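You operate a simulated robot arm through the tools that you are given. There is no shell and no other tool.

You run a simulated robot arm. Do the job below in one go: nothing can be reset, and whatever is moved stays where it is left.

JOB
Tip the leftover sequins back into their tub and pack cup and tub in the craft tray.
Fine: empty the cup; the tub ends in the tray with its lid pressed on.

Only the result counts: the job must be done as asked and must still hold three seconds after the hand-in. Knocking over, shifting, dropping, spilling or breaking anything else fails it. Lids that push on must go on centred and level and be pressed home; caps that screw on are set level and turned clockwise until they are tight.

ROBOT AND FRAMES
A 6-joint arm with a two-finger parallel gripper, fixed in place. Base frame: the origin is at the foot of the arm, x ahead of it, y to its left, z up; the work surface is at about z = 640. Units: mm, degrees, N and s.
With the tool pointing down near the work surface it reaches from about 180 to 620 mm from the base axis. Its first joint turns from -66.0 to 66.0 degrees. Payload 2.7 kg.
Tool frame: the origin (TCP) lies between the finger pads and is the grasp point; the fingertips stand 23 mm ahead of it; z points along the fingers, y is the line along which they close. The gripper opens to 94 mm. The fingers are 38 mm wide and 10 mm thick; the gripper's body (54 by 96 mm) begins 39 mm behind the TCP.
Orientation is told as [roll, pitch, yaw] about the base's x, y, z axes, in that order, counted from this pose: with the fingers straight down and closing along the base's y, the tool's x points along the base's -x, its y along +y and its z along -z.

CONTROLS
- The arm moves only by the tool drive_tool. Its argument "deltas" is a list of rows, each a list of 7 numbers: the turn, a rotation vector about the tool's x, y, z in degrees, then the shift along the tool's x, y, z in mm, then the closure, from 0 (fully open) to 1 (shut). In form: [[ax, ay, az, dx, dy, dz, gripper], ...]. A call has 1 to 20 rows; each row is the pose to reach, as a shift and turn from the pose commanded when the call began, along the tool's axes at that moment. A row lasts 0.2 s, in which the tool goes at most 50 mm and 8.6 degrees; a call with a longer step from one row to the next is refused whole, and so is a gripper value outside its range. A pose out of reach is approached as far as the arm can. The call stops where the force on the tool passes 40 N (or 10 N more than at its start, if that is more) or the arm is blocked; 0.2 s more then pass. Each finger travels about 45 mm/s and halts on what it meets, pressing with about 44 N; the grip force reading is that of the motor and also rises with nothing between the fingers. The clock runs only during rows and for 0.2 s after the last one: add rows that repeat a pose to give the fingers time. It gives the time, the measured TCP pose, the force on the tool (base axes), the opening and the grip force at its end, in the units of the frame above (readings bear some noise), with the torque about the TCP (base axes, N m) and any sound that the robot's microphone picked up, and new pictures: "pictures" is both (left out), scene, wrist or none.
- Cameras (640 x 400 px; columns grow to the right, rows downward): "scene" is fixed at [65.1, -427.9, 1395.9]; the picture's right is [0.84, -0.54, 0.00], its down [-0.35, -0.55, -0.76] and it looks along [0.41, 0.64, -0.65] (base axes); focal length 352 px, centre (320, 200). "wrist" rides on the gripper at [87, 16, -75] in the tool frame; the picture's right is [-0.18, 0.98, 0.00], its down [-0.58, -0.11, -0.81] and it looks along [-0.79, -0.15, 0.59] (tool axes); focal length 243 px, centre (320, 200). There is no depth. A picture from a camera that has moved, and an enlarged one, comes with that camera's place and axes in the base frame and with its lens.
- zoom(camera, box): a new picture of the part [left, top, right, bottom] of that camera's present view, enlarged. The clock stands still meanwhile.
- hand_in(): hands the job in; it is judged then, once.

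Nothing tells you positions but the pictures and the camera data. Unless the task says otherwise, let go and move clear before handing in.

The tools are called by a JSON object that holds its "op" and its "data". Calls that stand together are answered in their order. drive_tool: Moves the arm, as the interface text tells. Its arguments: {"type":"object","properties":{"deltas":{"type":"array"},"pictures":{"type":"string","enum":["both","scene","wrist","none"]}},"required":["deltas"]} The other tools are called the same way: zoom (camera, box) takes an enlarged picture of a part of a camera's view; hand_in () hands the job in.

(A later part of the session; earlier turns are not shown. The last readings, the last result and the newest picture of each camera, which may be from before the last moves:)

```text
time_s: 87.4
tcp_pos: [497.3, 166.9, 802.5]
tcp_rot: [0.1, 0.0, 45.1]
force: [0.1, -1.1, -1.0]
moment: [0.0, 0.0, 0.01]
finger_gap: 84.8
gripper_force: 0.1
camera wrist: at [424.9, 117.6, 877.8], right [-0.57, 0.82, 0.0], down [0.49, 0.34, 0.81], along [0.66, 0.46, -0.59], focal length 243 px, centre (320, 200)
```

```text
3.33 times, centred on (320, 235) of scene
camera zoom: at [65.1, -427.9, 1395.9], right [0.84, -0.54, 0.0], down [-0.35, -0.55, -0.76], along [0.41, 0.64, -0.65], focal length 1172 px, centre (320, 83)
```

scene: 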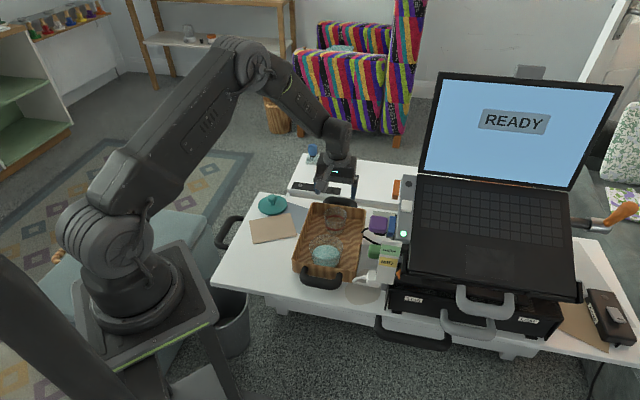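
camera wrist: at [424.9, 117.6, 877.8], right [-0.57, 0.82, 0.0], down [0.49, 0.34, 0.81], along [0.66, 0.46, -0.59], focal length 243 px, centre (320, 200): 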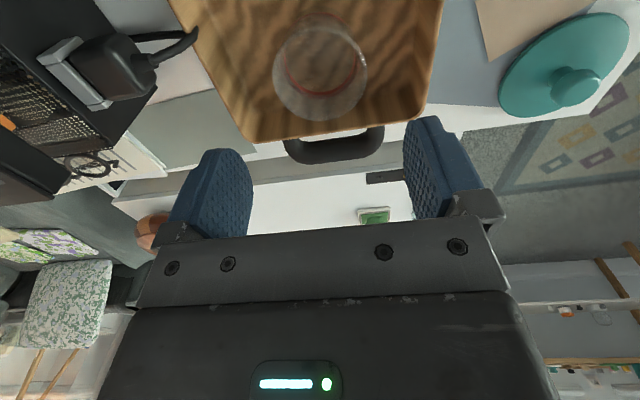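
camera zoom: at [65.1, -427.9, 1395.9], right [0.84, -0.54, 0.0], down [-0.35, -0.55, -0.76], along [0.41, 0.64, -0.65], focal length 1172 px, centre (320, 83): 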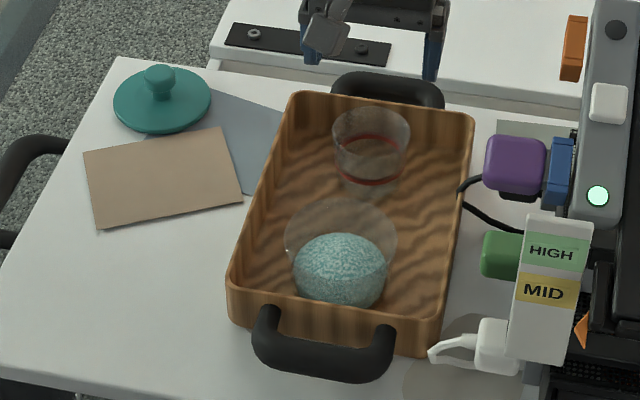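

Cup and tub are both standing in the tray. Now the lid: moving above it with the fingers part-open to grip its knob.

{"op": "drive_tool", "data": {"deltas": [[0, 0, 0, -3.5, 10, 0, 0.3], [0, 0, 0, -11, 33, 1, 0.4], [0, 0, 0, -18.5, 56, 2, 0.4], [0, 0, 0, -26, 79, 4, 0.4], [0, 0, 0, -33.5, 102, 6, 0.4], [0, 0, 0, -41, 125, 8, 0.4], [0, 0, 0, -48.5, 148, 9, 0.4], [0, 0, 0, -56, 171, 10, 0.4], [0, 0, 0, -63.5, 194, 11.5, 0.4], [0, 0, 0, -70.2, 213, 12.5, 0.4], [0, 0, 0, -70.2, 213, 12.5, 0.4]]}}

{"op": "zoom", "data": {"camera": "wrist", "box": [210, 0, 430, 160]}}

{"op": "zoom", "data": {"camera": "scene", "box": [250, 165, 320, 225]}}

```text
time_s: 89.8
tcp_pos: [396.0, 368.4, 791.0]
tcp_rot: [-0.2, -0.1, 45.1]
force: [-0.2, -0.3, -0.1]
moment: [0.0, -0.01, 0.0]
finger_gap: 56.5
gripper_force: 0.0
camera wrist: at [324.8, 319.0, 864.9], right [-0.57, 0.82, 0.0], down [0.49, 0.34, 0.81], along [0.67, 0.46, -0.59], focal length 243 px, centre (320, 200)
```

scene: 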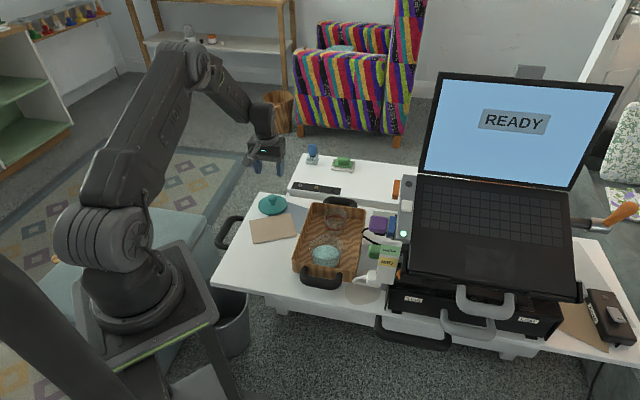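
wrist: 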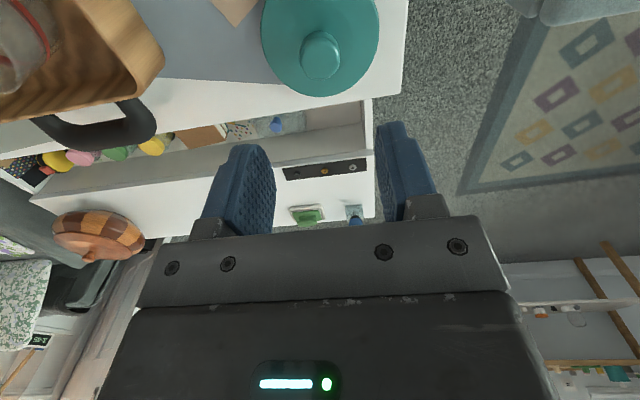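

```text
2.50 times, centred on (320, 80) of wrist
camera zoom: at [324.8, 319.0, 864.9], right [-0.57, 0.82, 0.0], down [0.49, 0.34, 0.81], along [0.67, 0.46, -0.59], focal length 606 px, centre (320, 500)
```

zoom: 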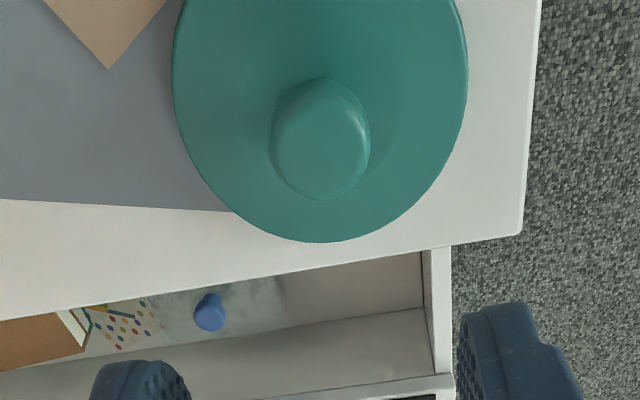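

```text
6.67 times, centred on (285, 195) of scene
camera zoom: at [65.1, -427.9, 1395.9], right [0.84, -0.54, 0.0], down [-0.35, -0.55, -0.76], along [0.41, 0.64, -0.65], focal length 2343 px, centre (553, 233)
```

zoom: 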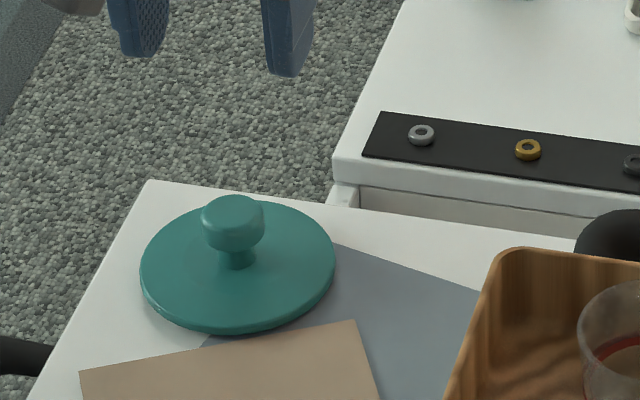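

The lid's knob is about 4–5 mm closer to the base than the tool. Correcting and descending partway to check before gripping.

{"op": "drive_tool", "data": {"deltas": [[0, 0, 0, 4, 0.8, 20, 0.4], [0, 0, 0, 4, 0.8, 45, 0.4], [0, 0, 0, 4, 0.8, 70, 0.4], [0, 0, 0, 4, 0.8, 70, 0.4]]}}

{"op": "zoom", "data": {"camera": "wrist", "box": [210, 0, 430, 220]}}

{"op": "zoom", "data": {"camera": "scene", "box": [240, 155, 310, 225]}}

```text
time_s: 90.8
tcp_pos: [394.8, 366.2, 718.9]
tcp_rot: [-0.2, 0.0, 45.1]
force: [0.5, 0.6, -0.4]
moment: [-0.03, -0.03, -0.03]
finger_gap: 56.4
gripper_force: 0.0
camera wrist: at [321.8, 316.6, 794.0], right [-0.57, 0.82, 0.0], down [0.49, 0.34, 0.81], along [0.67, 0.46, -0.59], focal length 243 px, centre (320, 200)
```

scene: 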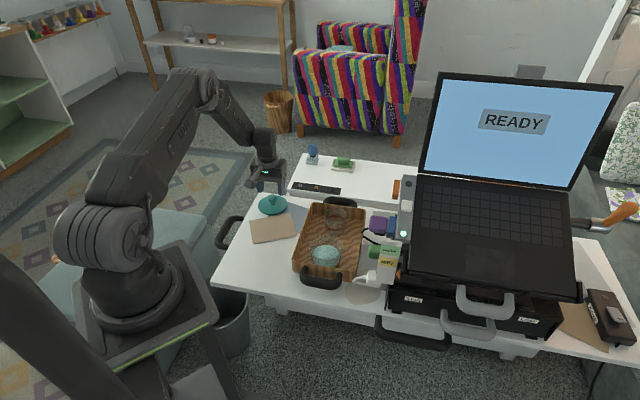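
wrist: 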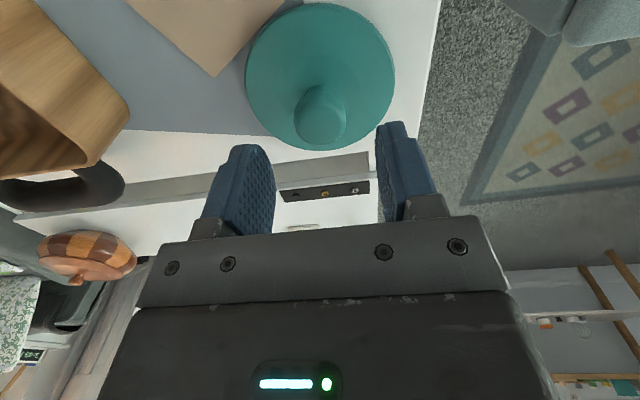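

```text
1.82 times, centred on (320, 110) of wrist
camera zoom: at [321.8, 316.6, 794.0], right [-0.57, 0.82, 0.0], down [0.49, 0.34, 0.81], along [0.67, 0.46, -0.59], focal length 441 px, centre (320, 364)
```

zoom: 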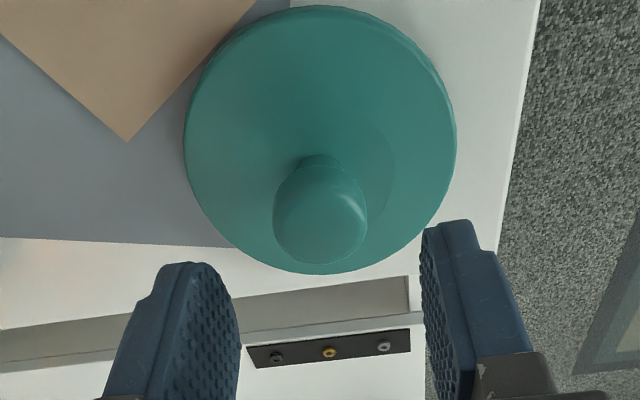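

```text
5.71 times, centred on (275, 190) of scene
camera zoom: at [65.1, -427.9, 1395.9], right [0.84, -0.54, 0.0], down [-0.35, -0.55, -0.76], along [0.41, 0.64, -0.65], focal length 2008 px, centre (577, 257)
```

zoom: 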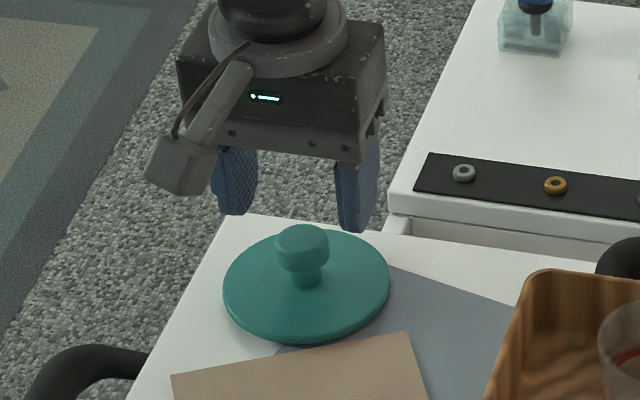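

Centred within about 2 mm. Correcting and lowering to knob height, then closing on the knob.

{"op": "drive_tool", "data": {"deltas": [[0, 0, 0, 2.4, 0.6, 15, 0.4], [0, 0, 0, 2.4, 0.6, 30, 0.4], [0, 0, 0, 2.4, 0.6, 39, 0.4], [0, 0, 0, 2.4, 0.6, 41.5, 0.4], [0, 0, 0, 2.4, 0.6, 41.5, 0.4]]}}

{"op": "zoom", "data": {"camera": "scene", "box": [240, 160, 310, 225]}}

{"op": "zoom", "data": {"camera": "wrist", "box": [180, 40, 460, 240]}}

```text
time_s: 92.0
tcp_pos: [392.1, 363.0, 676.7]
tcp_rot: [-0.1, 0.1, 45.1]
force: [0.2, -0.2, 0.7]
moment: [0.03, 0.04, 0.04]
finger_gap: 56.3
gripper_force: 0.0
camera wrist: at [319.8, 315.0, 752.7], right [-0.57, 0.82, 0.0], down [0.49, 0.34, 0.81], along [0.67, 0.46, -0.59], focal length 243 px, centre (320, 200)
```

scene: 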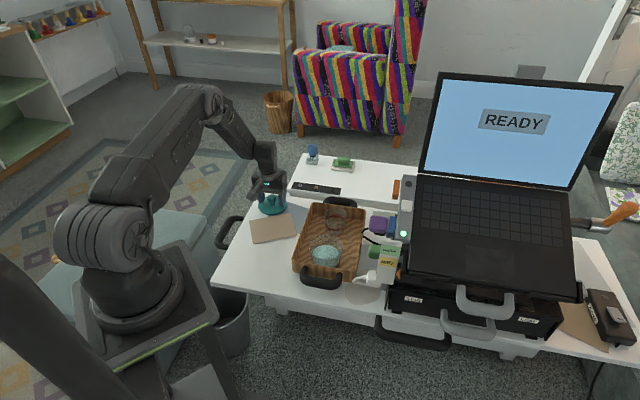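
wrist: 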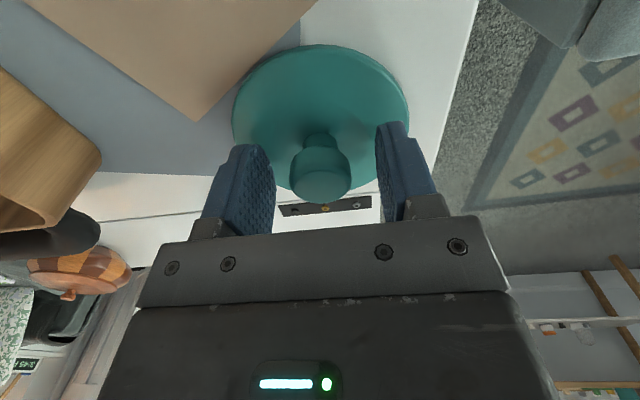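

```text
6.15 times, centred on (275, 192) of scene
camera zoom: at [65.1, -427.9, 1395.9], right [0.84, -0.54, 0.0], down [-0.35, -0.55, -0.76], along [0.41, 0.64, -0.65], focal length 2163 px, centre (597, 246)
```

zoom: 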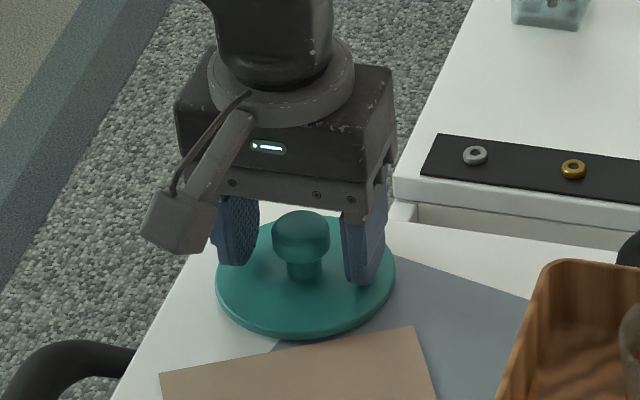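

```text
2.00 times, centred on (320, 140) of wrist
camera zoom: at [319.8, 315.0, 752.7], right [-0.57, 0.82, 0.0], down [0.49, 0.34, 0.81], along [0.67, 0.46, -0.59], focal length 485 px, centre (320, 320)
```

zoom: 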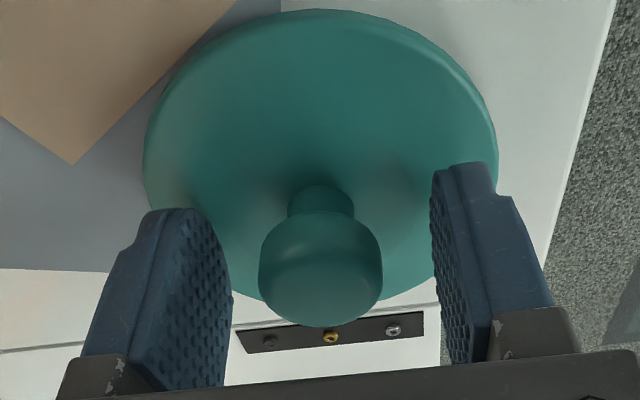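

The knob is centred between the fingers. Gripping it.

{"op": "drive_tool", "data": {"deltas": [[0, 0, 0, 0, 0, 0, 0.55], [0, 0, 0, 0, 0, 0, 0.7], [0, 0, 0, 0, 0, 0, 1], [0, 0, 0, 0, 0, 0, 1], [0, 0, 0, 0, 0, 0, 1]], "pictures": "none"}}

{"op": "drive_tool", "data": {"deltas": [[0, 0, 0, 0, 0, -3, 1], [0, 0, 0, 0, 0, -15, 1], [0, 0, 0, 0, 0, -45, 1], [0, 0, 0, 0, 0, -85, 1], [0, 0, 0, 0, 0, -120, 1], [0, 0, 0, 0, 0, -130, 1], [0, 0, 0, 0, 0, -130, 1]]}}

{"op": "zoom", "data": {"camera": "scene", "box": [235, 130, 315, 220]}}

{"op": "zoom", "data": {"camera": "wrist", "box": [180, 40, 460, 240]}}

```text
time_s: 93.2
tcp_pos: [392.5, 364.4, 677.0]
tcp_rot: [0.0, 0.0, 45.1]
force: [0.3, -0.8, -0.3]
moment: [-0.02, -0.01, 0.01]
finger_gap: 26.7
gripper_force: 43.8
```

```text
time_s: 94.8
tcp_pos: [392.5, 364.2, 808.2]
tcp_rot: [-0.1, 0.0, 45.2]
force: [-0.1, 0.3, -0.9]
moment: [0.01, -0.03, -0.03]
finger_gap: 26.9
gripper_force: 44.0
camera wrist: at [320.1, 314.7, 883.2], right [-0.57, 0.82, 0.0], down [0.49, 0.34, 0.81], along [0.66, 0.46, -0.59], focal length 243 px, centre (320, 200)
```

scene: 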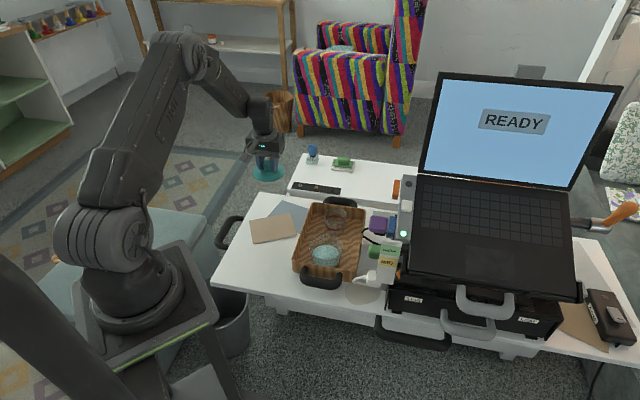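
wrist: 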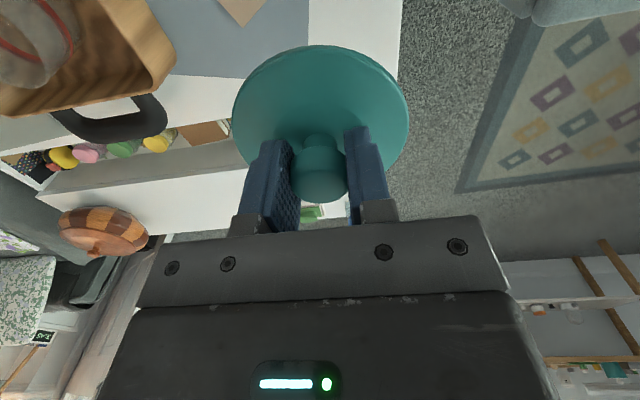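

```text
4.44 times, centred on (275, 175) of scene
camera zoom: at [65.1, -427.9, 1395.9], right [0.84, -0.54, 0.0], down [-0.35, -0.55, -0.76], along [0.41, 0.64, -0.65], focal length 1562 px, centre (520, 311)
```

zoom: 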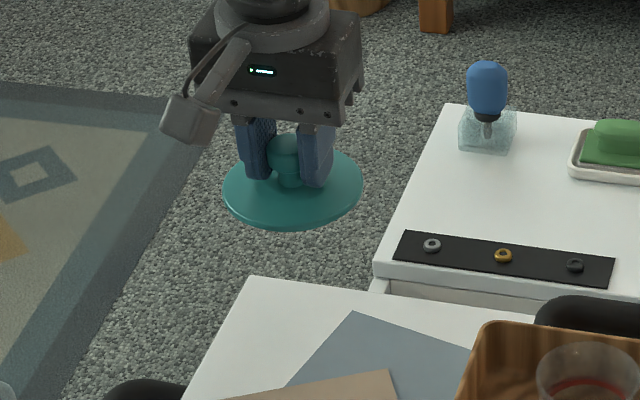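

```text
2.00 times, centred on (320, 140) of wrist
camera zoom: at [320.1, 314.7, 883.2], right [-0.57, 0.82, 0.0], down [0.49, 0.34, 0.81], along [0.66, 0.46, -0.59], focal length 485 px, centre (320, 320)
```

zoom: 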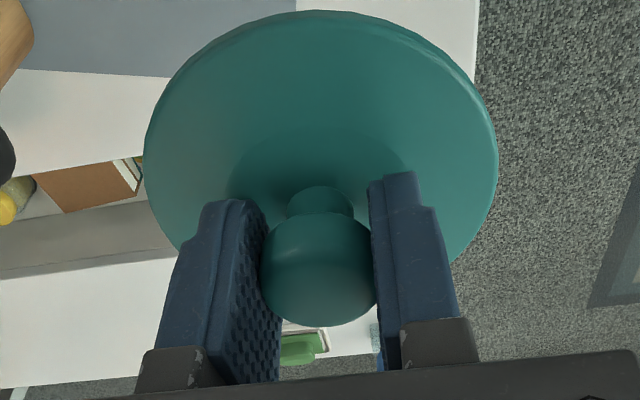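

The lid is lifted, level and centred in the grip. Before placing it I'll measure the tub's exact position in the tray.

{"op": "zoom", "data": {"camera": "scene", "box": [300, 228, 352, 272]}}

{"op": "zoom", "data": {"camera": "scene", "box": [285, 190, 405, 300]}}

```text
9.09 times, centred on (326, 250) of scene
camera zoom: at [65.1, -427.9, 1395.9], right [0.84, -0.54, 0.0], down [-0.35, -0.55, -0.76], along [0.41, 0.64, -0.65], focal length 3195 px, centre (266, -254)
```

zoom: 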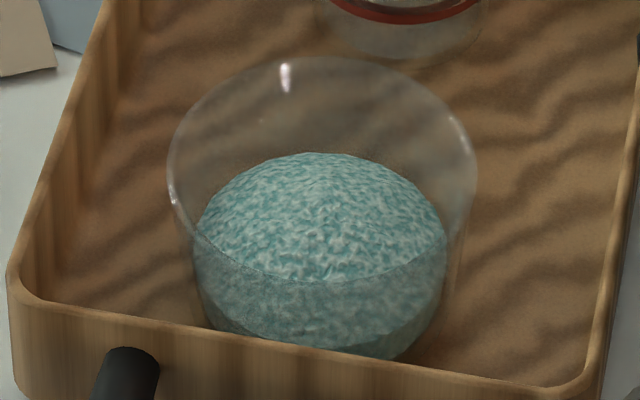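

```text
3.64 times, centred on (345, 245) of scene
camera zoom: at [65.1, -427.9, 1395.9], right [0.84, -0.54, 0.0], down [-0.35, -0.55, -0.76], along [0.41, 0.64, -0.65], focal length 1278 px, centre (229, 36)
```

zoom: 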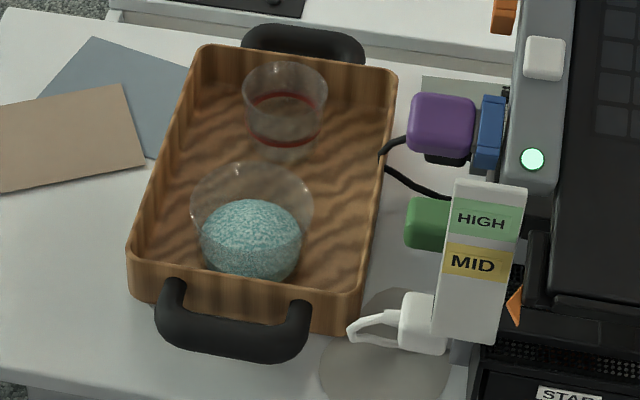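

Scene and wrist views agree: the tub centre is now at about (414,87), rim near z=699, and the tray is still in its original spot. Carrying the lid over the tub.

{"op": "drive_tool", "data": {"deltas": [[0, 0, 0, 5, -6, 0, 1], [0, 0, 0, 20, -23.4, 0, 1], [0, 0, 0, 37, -43.3, 0, 1], [0, 0, 0, 54, -63.2, 0, 1], [0, 0, 0, 71, -83, 0, 1], [0, 0, 0, 88, -103, 0, 1], [0, 0, 0, 105, -122.8, 0, 1], [0, 0, 0, 122, -142.7, 0, 1], [0, 0, 0, 139, -162.6, 0, 1], [0, 0, 0, 156, -182.5, 0, 1], [0, 0, 0, 172, -201.2, 0, 1], [0, 0, 0, 180.5, -211.1, 0, 1], [0, 0, 0, 180.5, -211.1, 0, 1]]}}

{"op": "zoom", "data": {"camera": "scene", "box": [270, 180, 370, 280]}}

```text
time_s: 97.6
tcp_pos: [413.7, 86.9, 808.9]
tcp_rot: [-0.1, 0.0, 45.1]
force: [0.3, 0.3, 0.9]
moment: [-0.01, -0.03, 0.0]
finger_gap: 26.7
gripper_force: 44.0
camera wrist: at [340.7, 38.1, 882.9], right [-0.57, 0.82, 0.0], down [0.49, 0.34, 0.81], along [0.67, 0.46, -0.59], focal length 243 px, centre (320, 200)
```

scene: 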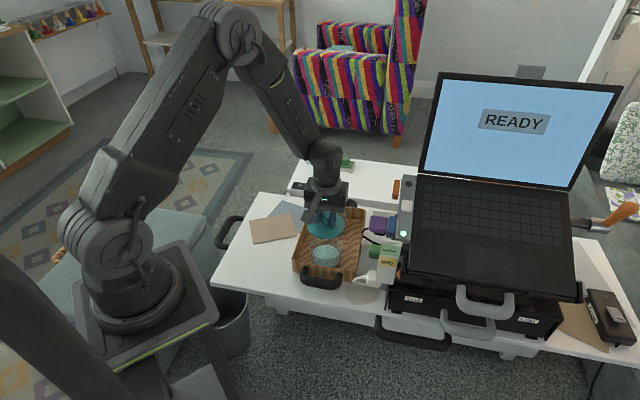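
wrist: 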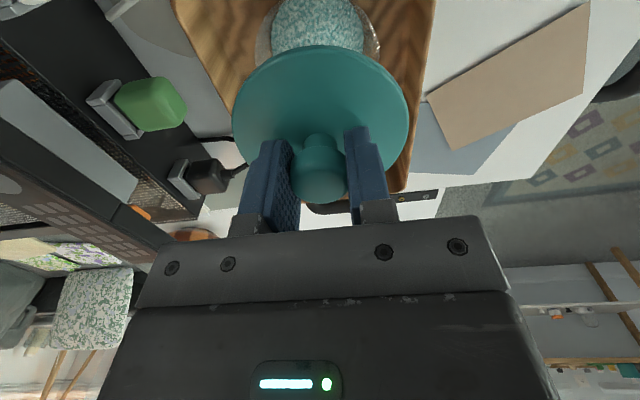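

```text
4.00 times, centred on (320, 230) of scene
camera zoom: at [65.1, -427.9, 1395.9], right [0.84, -0.54, 0.0], down [-0.35, -0.55, -0.76], along [0.41, 0.64, -0.65], focal length 1406 px, centre (320, 80)
```

zoom: 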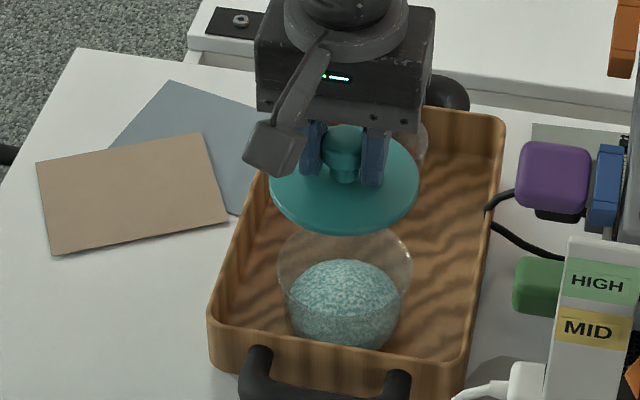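

Roughly above the tub. Lowering to about 20 mm above the rim to check the alignment closely.

{"op": "drive_tool", "data": {"deltas": [[0, 0, 0, 0, 0, 10, 1], [0, 0, 0, 0, 0, 30, 1], [0, 0, 0, 0, 0, 46, 1], [0, 0, 0, 0, 0, 50, 1], [0, 0, 0, 0, 0, 50, 1]]}}

{"op": "zoom", "data": {"camera": "scene", "box": [298, 215, 354, 270]}}

{"op": "zoom", "data": {"camera": "wrist", "box": [220, 0, 420, 120]}}

```text
time_s: 98.8
tcp_pos: [415.1, 89.5, 759.4]
tcp_rot: [-0.1, -0.1, 45.1]
force: [-0.1, -0.3, -0.2]
moment: [0.01, -0.01, -0.03]
finger_gap: 27.0
gripper_force: 44.2
camera wrist: at [342.5, 38.5, 833.2], right [-0.57, 0.82, 0.0], down [0.49, 0.34, 0.81], along [0.67, 0.46, -0.59], focal length 243 px, centre (320, 200)
```

scene: 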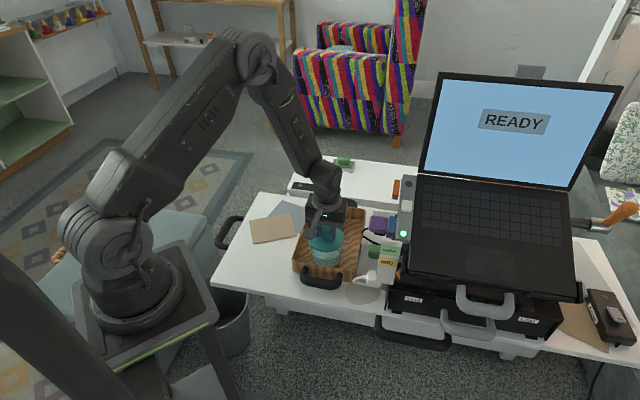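
wrist: 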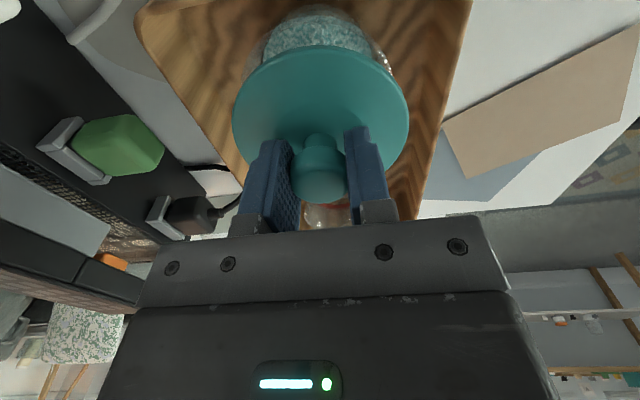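

```text
7.27 times, centred on (326, 242) of scene
camera zoom: at [65.1, -427.9, 1395.9], right [0.84, -0.54, 0.0], down [-0.35, -0.55, -0.76], along [0.41, 0.64, -0.65], focal length 2556 px, centre (276, -109)
```

zoom: 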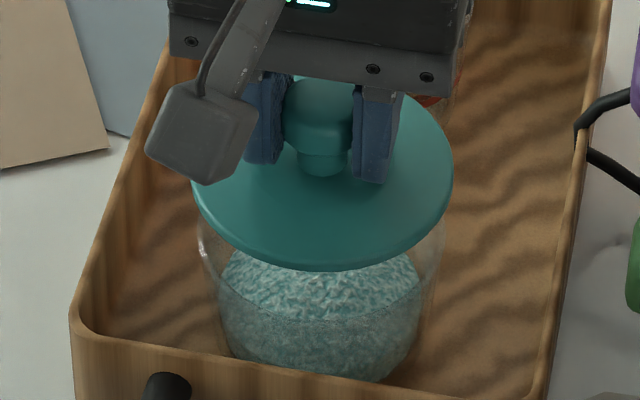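

```text
3.20 times, centred on (320, 60) of wrist
camera zoom: at [342.5, 38.5, 833.2], right [-0.57, 0.82, 0.0], down [0.49, 0.34, 0.81], along [0.67, 0.46, -0.59], focal length 776 px, centre (320, 648)
```

zoom: 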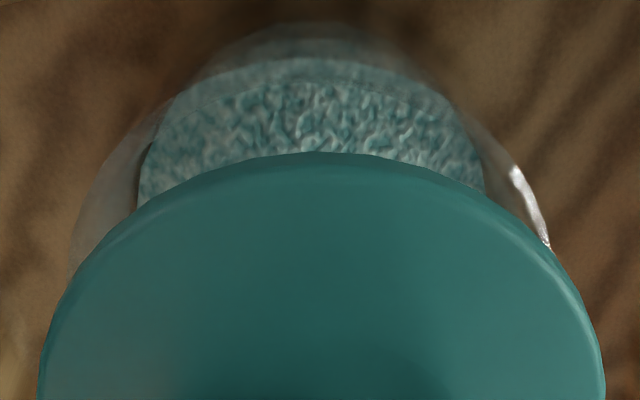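

Comparing lid and tub in both views, the lid is a few millimetres too far outward. I'll shift it about 4.5 mm and lower to about 5 mm above the rim, where the overhang can be judged directly.

{"op": "drive_tool", "data": {"deltas": [[0, 0, 0, 2.2, -0.5, 0, 1], [0, 0, 0, 4.5, -0.9, 4, 1], [0, 0, 0, 4.5, -0.9, 10, 1], [0, 0, 0, 4.5, -0.9, 16, 1], [0, 0, 0, 4.5, -0.9, 16, 1]]}}

{"op": "zoom", "data": {"camera": "scene", "box": [304, 228, 348, 268]}}

{"op": "zoom", "data": {"camera": "wrist", "box": [220, 10, 420, 130]}}

```text
time_s: 100.0
tcp_pos: [410.4, 84.2, 742.1]
tcp_rot: [0.0, -0.1, 45.1]
force: [0.3, 0.2, -0.5]
moment: [0.01, 0.01, -0.01]
finger_gap: 26.9
gripper_force: 44.1
camera wrist: at [339.3, 34.3, 816.5], right [-0.57, 0.82, 0.0], down [0.49, 0.34, 0.81], along [0.67, 0.46, -0.59], focal length 243 px, centre (320, 200)
```

scene: 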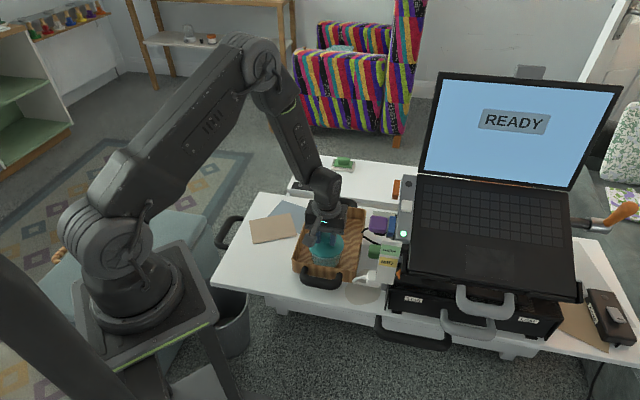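
wrist: 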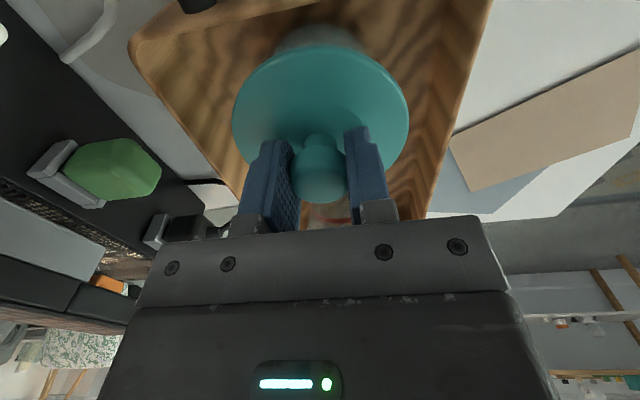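

```text
10.00 times, centred on (326, 248) of scene
camera zoom: at [65.1, -427.9, 1395.9], right [0.84, -0.54, 0.0], down [-0.35, -0.55, -0.76], along [0.41, 0.64, -0.65], focal length 3515 px, centre (260, -280)
```

zoom: 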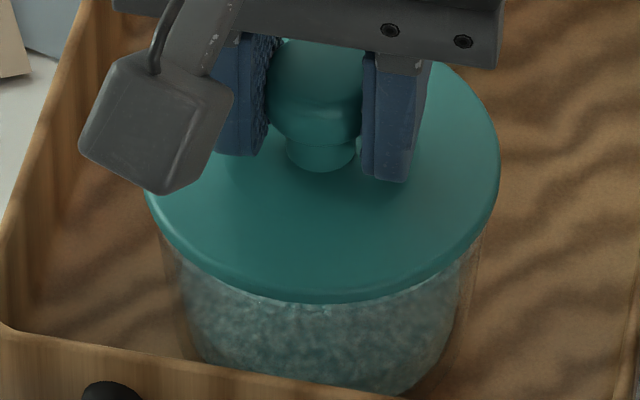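

```text
3.20 times, centred on (320, 70) of wrist
camera zoom: at [339.3, 34.3, 816.5], right [-0.57, 0.82, 0.0], down [0.49, 0.34, 0.81], along [0.67, 0.46, -0.59], focal length 776 px, centre (320, 616)
```

zoom: 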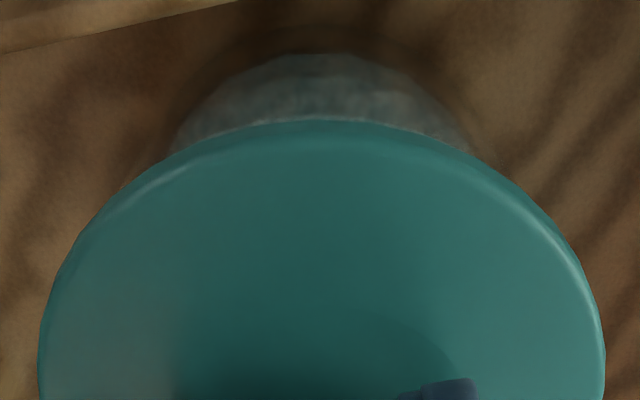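

The two views don't agree perfectly, so I'll zoom in further on both to settle the overhang before pressing.

{"op": "zoom", "data": {"camera": "wrist", "box": [265, 0, 385, 75]}}

{"op": "zoom", "data": {"camera": "scene", "box": [306, 240, 326, 262]}}

{"op": "zoom", "data": {"camera": "scene", "box": [326, 240, 346, 262]}}

```text
5.33 times, centred on (325, 38) of wrist
camera zoom: at [339.3, 34.3, 816.5], right [-0.57, 0.82, 0.0], down [0.49, 0.34, 0.81], along [0.67, 0.46, -0.59], focal length 1294 px, centre (293, 1067)
```

zoom: 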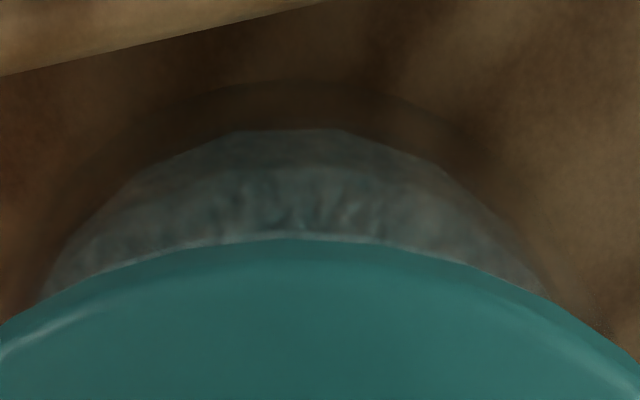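

```text
16.00 times, centred on (316, 251) of scene
camera zoom: at [65.1, -427.9, 1395.9], right [0.84, -0.54, 0.0], down [-0.35, -0.55, -0.76], along [0.41, 0.64, -0.65], focal length 5624 px, centre (384, -616)
```

zoom: 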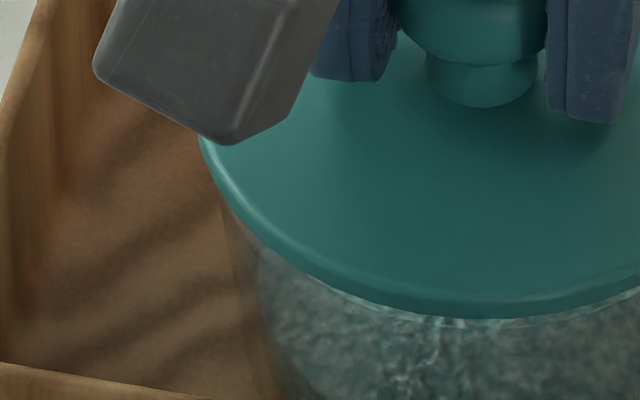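

```text
16.00 times, centred on (336, 251) of scene
camera zoom: at [65.1, -427.9, 1395.9], right [0.84, -0.54, 0.0], down [-0.35, -0.55, -0.76], along [0.41, 0.64, -0.65], focal length 5624 px, centre (64, -616)
```

zoom: 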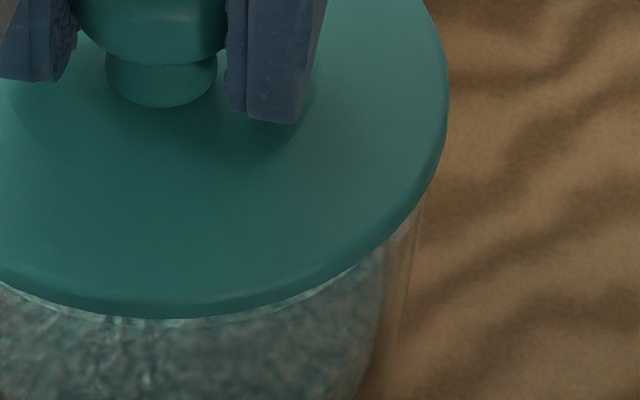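

The two views now agree: the lid is centred sideways and about 1.7 mm short in depth. Applying that small shift and lowering to just above the rim.

{"op": "drive_tool", "data": {"deltas": [[0, 0, 0, -1.6, 0.3, 0, 1], [0, 0, 0, -1.6, 0.3, 1, 1], [0, 0, 0, -1.6, 0.3, 3, 1], [0, 0, 0, -1.6, 0.3, 3, 1]]}}

{"op": "zoom", "data": {"camera": "scene", "box": [304, 232, 348, 268]}}

{"op": "zoom", "data": {"camera": "wrist", "box": [265, 0, 385, 75]}}

```text
time_s: 101.0
tcp_pos: [411.3, 85.6, 740.3]
tcp_rot: [-0.2, 0.0, 45.1]
force: [-0.9, 0.3, 0.1]
moment: [0.0, 0.0, -0.03]
finger_gap: 27.1
gripper_force: 43.5
camera wrist: at [340.2, 35.8, 814.2], right [-0.57, 0.82, 0.0], down [0.49, 0.34, 0.81], along [0.67, 0.46, -0.59], focal length 243 px, centre (320, 200)
```

scene: 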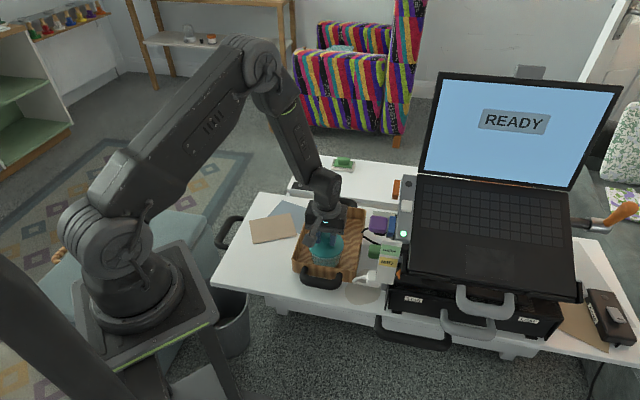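
wrist: 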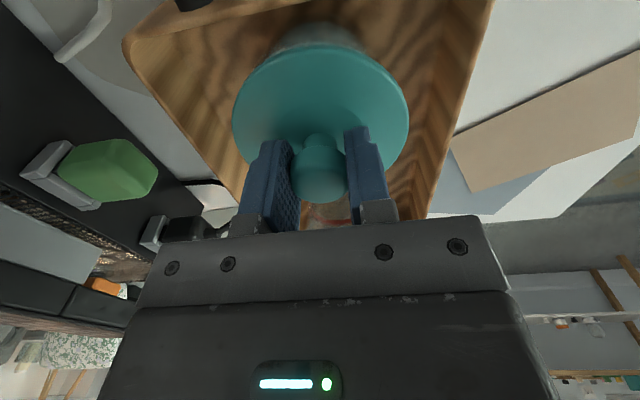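

```text
11.11 times, centred on (326, 250) of scene
camera zoom: at [65.1, -427.9, 1395.9], right [0.84, -0.54, 0.0], down [-0.35, -0.55, -0.76], along [0.41, 0.64, -0.65], focal length 3905 px, centre (253, -356)
```

zoom: 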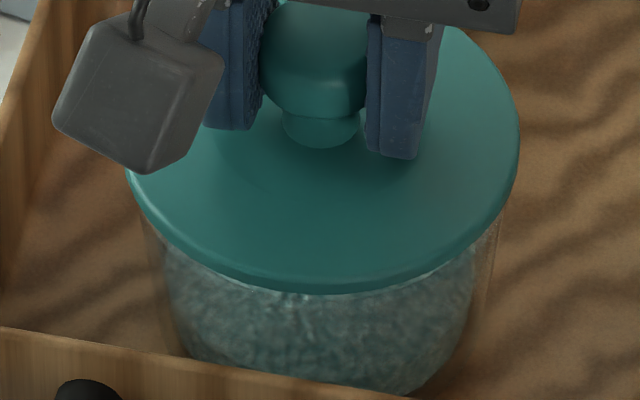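

```text
5.33 times, centred on (325, 38) of wrist
camera zoom: at [340.2, 35.8, 814.2], right [-0.57, 0.82, 0.0], down [0.49, 0.34, 0.81], along [0.67, 0.46, -0.59], focal length 1294 px, centre (293, 1067)
```

zoom: 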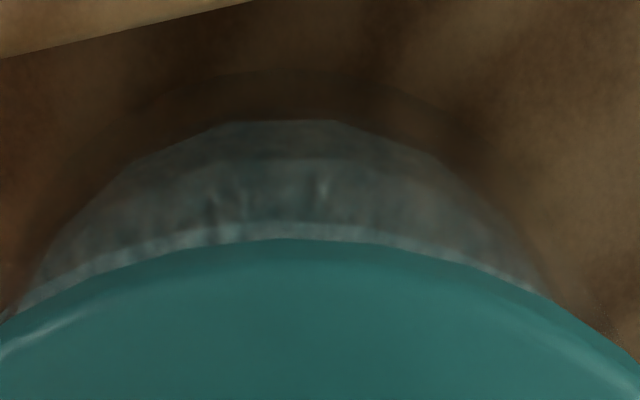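

Both views now show the lid centred on the rim. Lowering to contact in small steps.

{"op": "drive_tool", "data": {"deltas": [[0, 0, 0, 0, 0, 1.5, 1], [0, 0, 0, 0, 0, 3, 1], [0, 0, 0, 0, 0, 4, 1], [0, 0, 0, 0, 0, 4, 1]], "pictures": "none"}}

{"op": "zoom", "data": {"camera": "scene", "box": [304, 232, 348, 268]}}

```text
time_s: 102.0
tcp_pos: [412.0, 84.9, 734.9]
tcp_rot: [-0.1, 0.1, 45.1]
force: [0.3, 0.2, 0.3]
moment: [0.02, -0.05, -0.01]
finger_gap: 26.9
gripper_force: 43.3
```

```text
11.11 times, centred on (326, 250) of scene
camera zoom: at [65.1, -427.9, 1395.9], right [0.84, -0.54, 0.0], down [-0.35, -0.55, -0.76], along [0.41, 0.64, -0.65], focal length 3905 px, centre (253, -356)
```

zoom: 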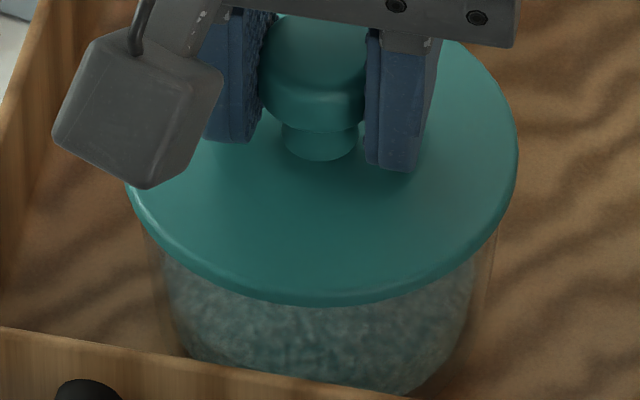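

No contact yet and the overhang is even on both sides. Continuing down in 1 mm steps.

{"op": "drive_tool", "data": {"deltas": [[0, 0, 0, 0, 0, 1, 1], [0, 0, 0, 0, 0, 2, 1], [0, 0, 0, 0, 0, 3, 1], [0, 0, 0, 0, 0, 3, 1]], "pictures": "none"}}

{"op": "zoom", "data": {"camera": "scene", "box": [304, 232, 348, 268]}}

```text
time_s: 103.0
tcp_pos: [413.8, 85.2, 733.1]
tcp_rot: [-0.1, -0.1, 45.1]
force: [-3.5, -1.8, 20.5]
moment: [-0.13, 0.19, 0.01]
finger_gap: 26.8
gripper_force: 43.9
```

```text
11.11 times, centred on (326, 250) of scene
camera zoom: at [64.8, -428.0, 1395.9], right [0.84, -0.54, 0.0], down [-0.35, -0.55, -0.76], along [0.41, 0.64, -0.65], focal length 3905 px, centre (253, -356)
```

zoom: 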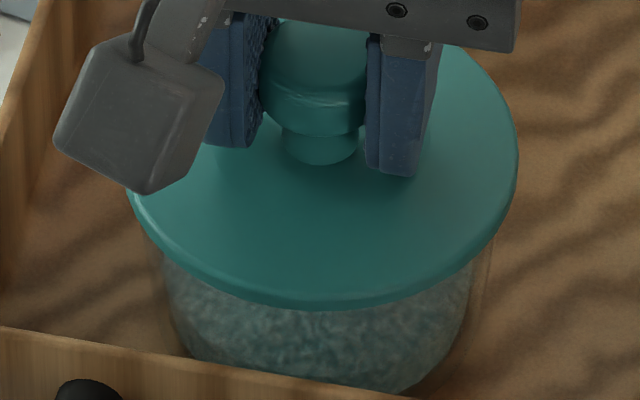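

Contact at about 20 N, with even overhang all round. Pressing further down to seat it.

{"op": "drive_tool", "data": {"deltas": [[0, 0, 0, 0, 0, 0.7, 1], [0, 0, 0, 0, 0, 1.4, 1], [0, 0, 0, 0, 0, 2.1, 1], [0, 0, 0, 0, 0, 2.8, 1], [0, 0, 0, 0, 0, 3.5, 1], [0, 0, 0, 0, 0, 4.2, 1]]}}

{"op": "zoom", "data": {"camera": "scene", "box": [304, 232, 348, 268]}}

```text
time_s: 104.1
tcp_pos: [414.1, 84.1, 730.9]
tcp_rot: [-0.1, -0.3, 45.1]
force: [-2.7, 0.4, 6.3]
moment: [0.02, -0.08, 0.01]
finger_gap: 27.4
gripper_force: 44.2
stopped in row 5: the force on the tool passed its limit at 40 N (the readings are from after the stop); the commanded pose is now the measured one
camera wrist: at [341.2, 36.6, 805.6], right [-0.57, 0.82, 0.0], down [0.48, 0.33, 0.81], along [0.67, 0.46, -0.59], focal length 243 px, centre (320, 200)
```

scene: 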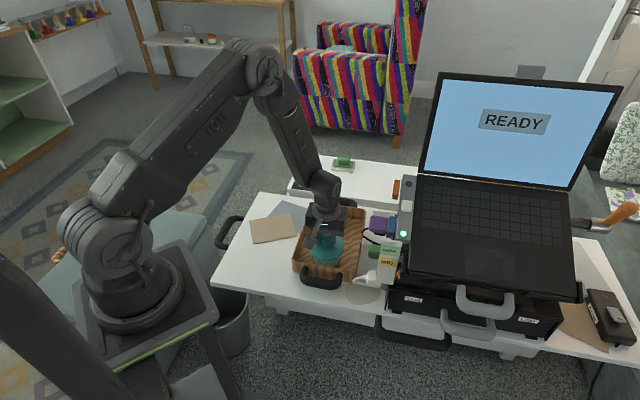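
wrist: 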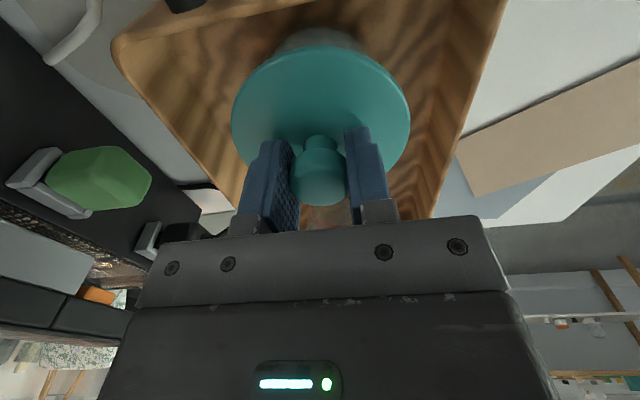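

```text
11.11 times, centred on (326, 250) of scene
camera zoom: at [65.0, -428.0, 1395.9], right [0.84, -0.54, 0.0], down [-0.35, -0.55, -0.76], along [0.41, 0.64, -0.65], focal length 3905 px, centre (253, -356)
```

zoom: 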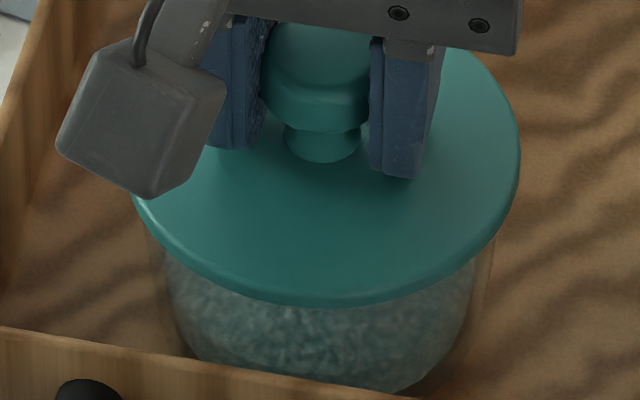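

The force limit stopped the press and the fingers may have slid on the knob. I'll look closely at how the lid is sitting.

{"op": "zoom", "data": {"camera": "scene", "box": [304, 245, 326, 267]}}

{"op": "zoom", "data": {"camera": "scene", "box": [328, 245, 350, 267]}}

{"op": "zoom", "data": {"camera": "wrist", "box": [225, 5, 415, 120]}}

```text
16.00 times, centred on (315, 256) of scene
camera zoom: at [65.0, -428.0, 1395.9], right [0.84, -0.54, 0.0], down [-0.35, -0.55, -0.76], along [0.41, 0.64, -0.65], focal length 5624 px, centre (400, -696)
```

zoom: 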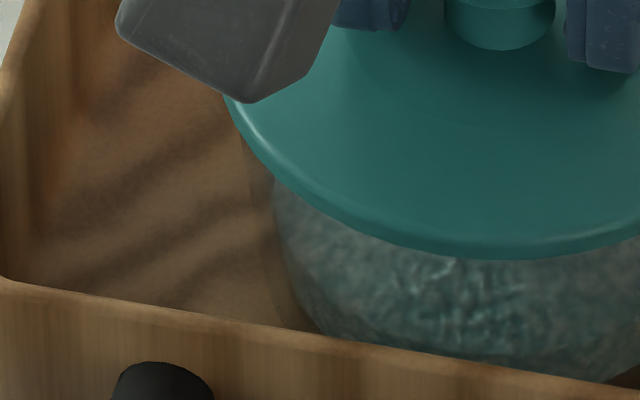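

```text
16.00 times, centred on (339, 256) of scene
camera zoom: at [65.0, -428.0, 1395.9], right [0.84, -0.54, 0.0], down [-0.35, -0.55, -0.76], along [0.41, 0.64, -0.65], focal length 5624 px, centre (16, -696)
```

zoom: 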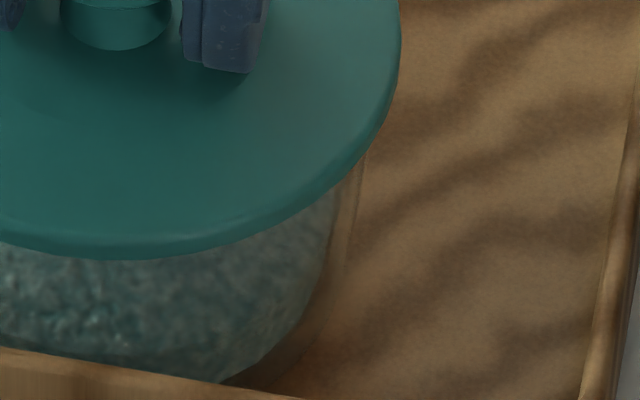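

```text
3.37 times, centred on (320, 62) of wrist
camera zoom: at [341.2, 36.6, 805.6], right [-0.57, 0.82, 0.0], down [0.48, 0.33, 0.81], along [0.67, 0.46, -0.59], focal length 817 px, centre (320, 663)
```

zoom: 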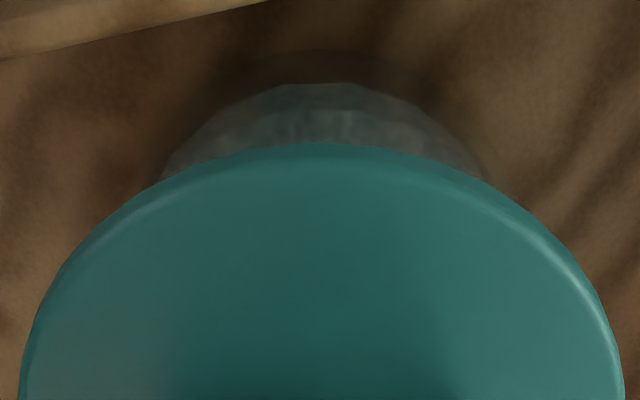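

The lid sits centred and looks nearly seated. I'll let go of the knob, raise, close the fingers and press down on the knob's top to drive it fully home.

{"op": "drive_tool", "data": {"deltas": [[0, 0, 0, 0, 0, -0.5, 0.8], [0, 0, 0, 0, 0, -0.5, 0.55], [0, 0, 0, 0, 0, -0.5, 0.45], [0, 0, 0, 0, 0, -0.5, 0.45], [0, 0, 0, 0, 0, -15, 0.45], [0, 0, 0, 0, 0, -35, 0.45], [0, 0, 0, 0, 0, -55, 0.45], [0, 0, 0, 0, 0, -55, 0.45]]}}

{"op": "zoom", "data": {"camera": "scene", "box": [300, 225, 352, 272]}}

{"op": "zoom", "data": {"camera": "wrist", "box": [210, 0, 430, 180]}}

```text
time_s: 105.9
tcp_pos: [413.7, 85.7, 785.9]
tcp_rot: [-0.2, -0.4, 45.1]
force: [0.2, -0.5, -0.5]
moment: [-0.03, 0.0, -0.03]
finger_gap: 51.8
gripper_force: 0.0
camera wrist: at [340.9, 36.8, 860.6], right [-0.57, 0.82, 0.0], down [0.48, 0.33, 0.81], along [0.67, 0.46, -0.59], focal length 243 px, centre (320, 200)
```

scene: 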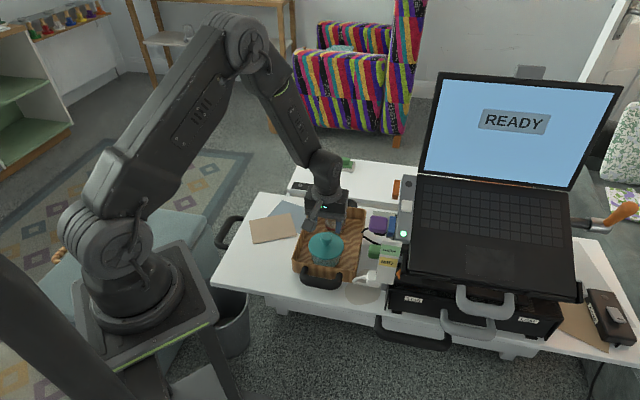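
wrist: 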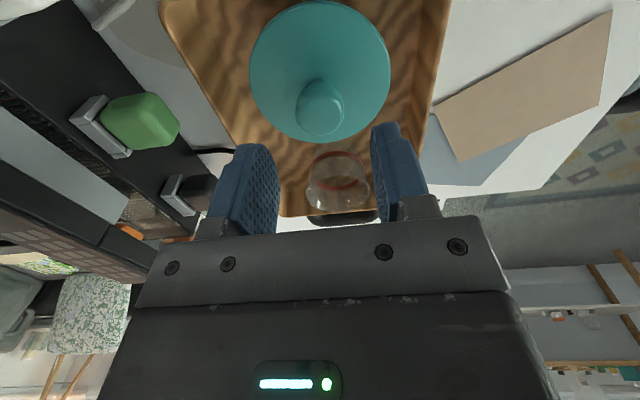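

```text
8.51 times, centred on (326, 248) of scene
camera zoom: at [65.1, -427.9, 1395.9], right [0.84, -0.54, 0.0], down [-0.35, -0.55, -0.76], along [0.41, 0.64, -0.65], focal length 2991 px, centre (269, -213)
```

zoom: 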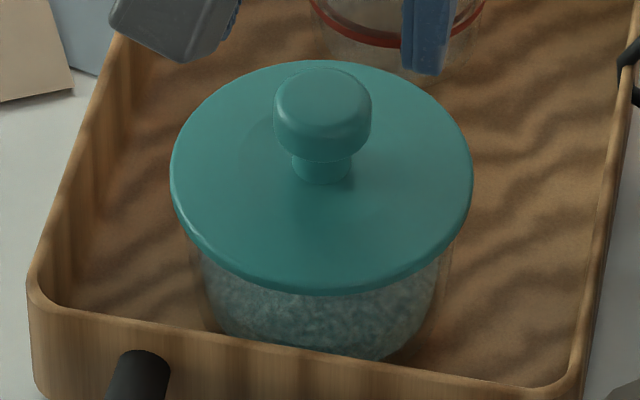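

```text
2.22 times, centred on (320, 90) of wrist
camera zoom: at [340.9, 36.8, 860.6], right [-0.57, 0.82, 0.0], down [0.48, 0.33, 0.81], along [0.67, 0.46, -0.59], focal length 539 px, centre (320, 444)
```

zoom: 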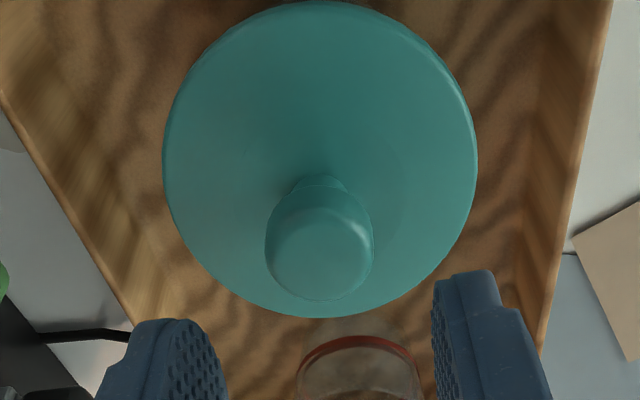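

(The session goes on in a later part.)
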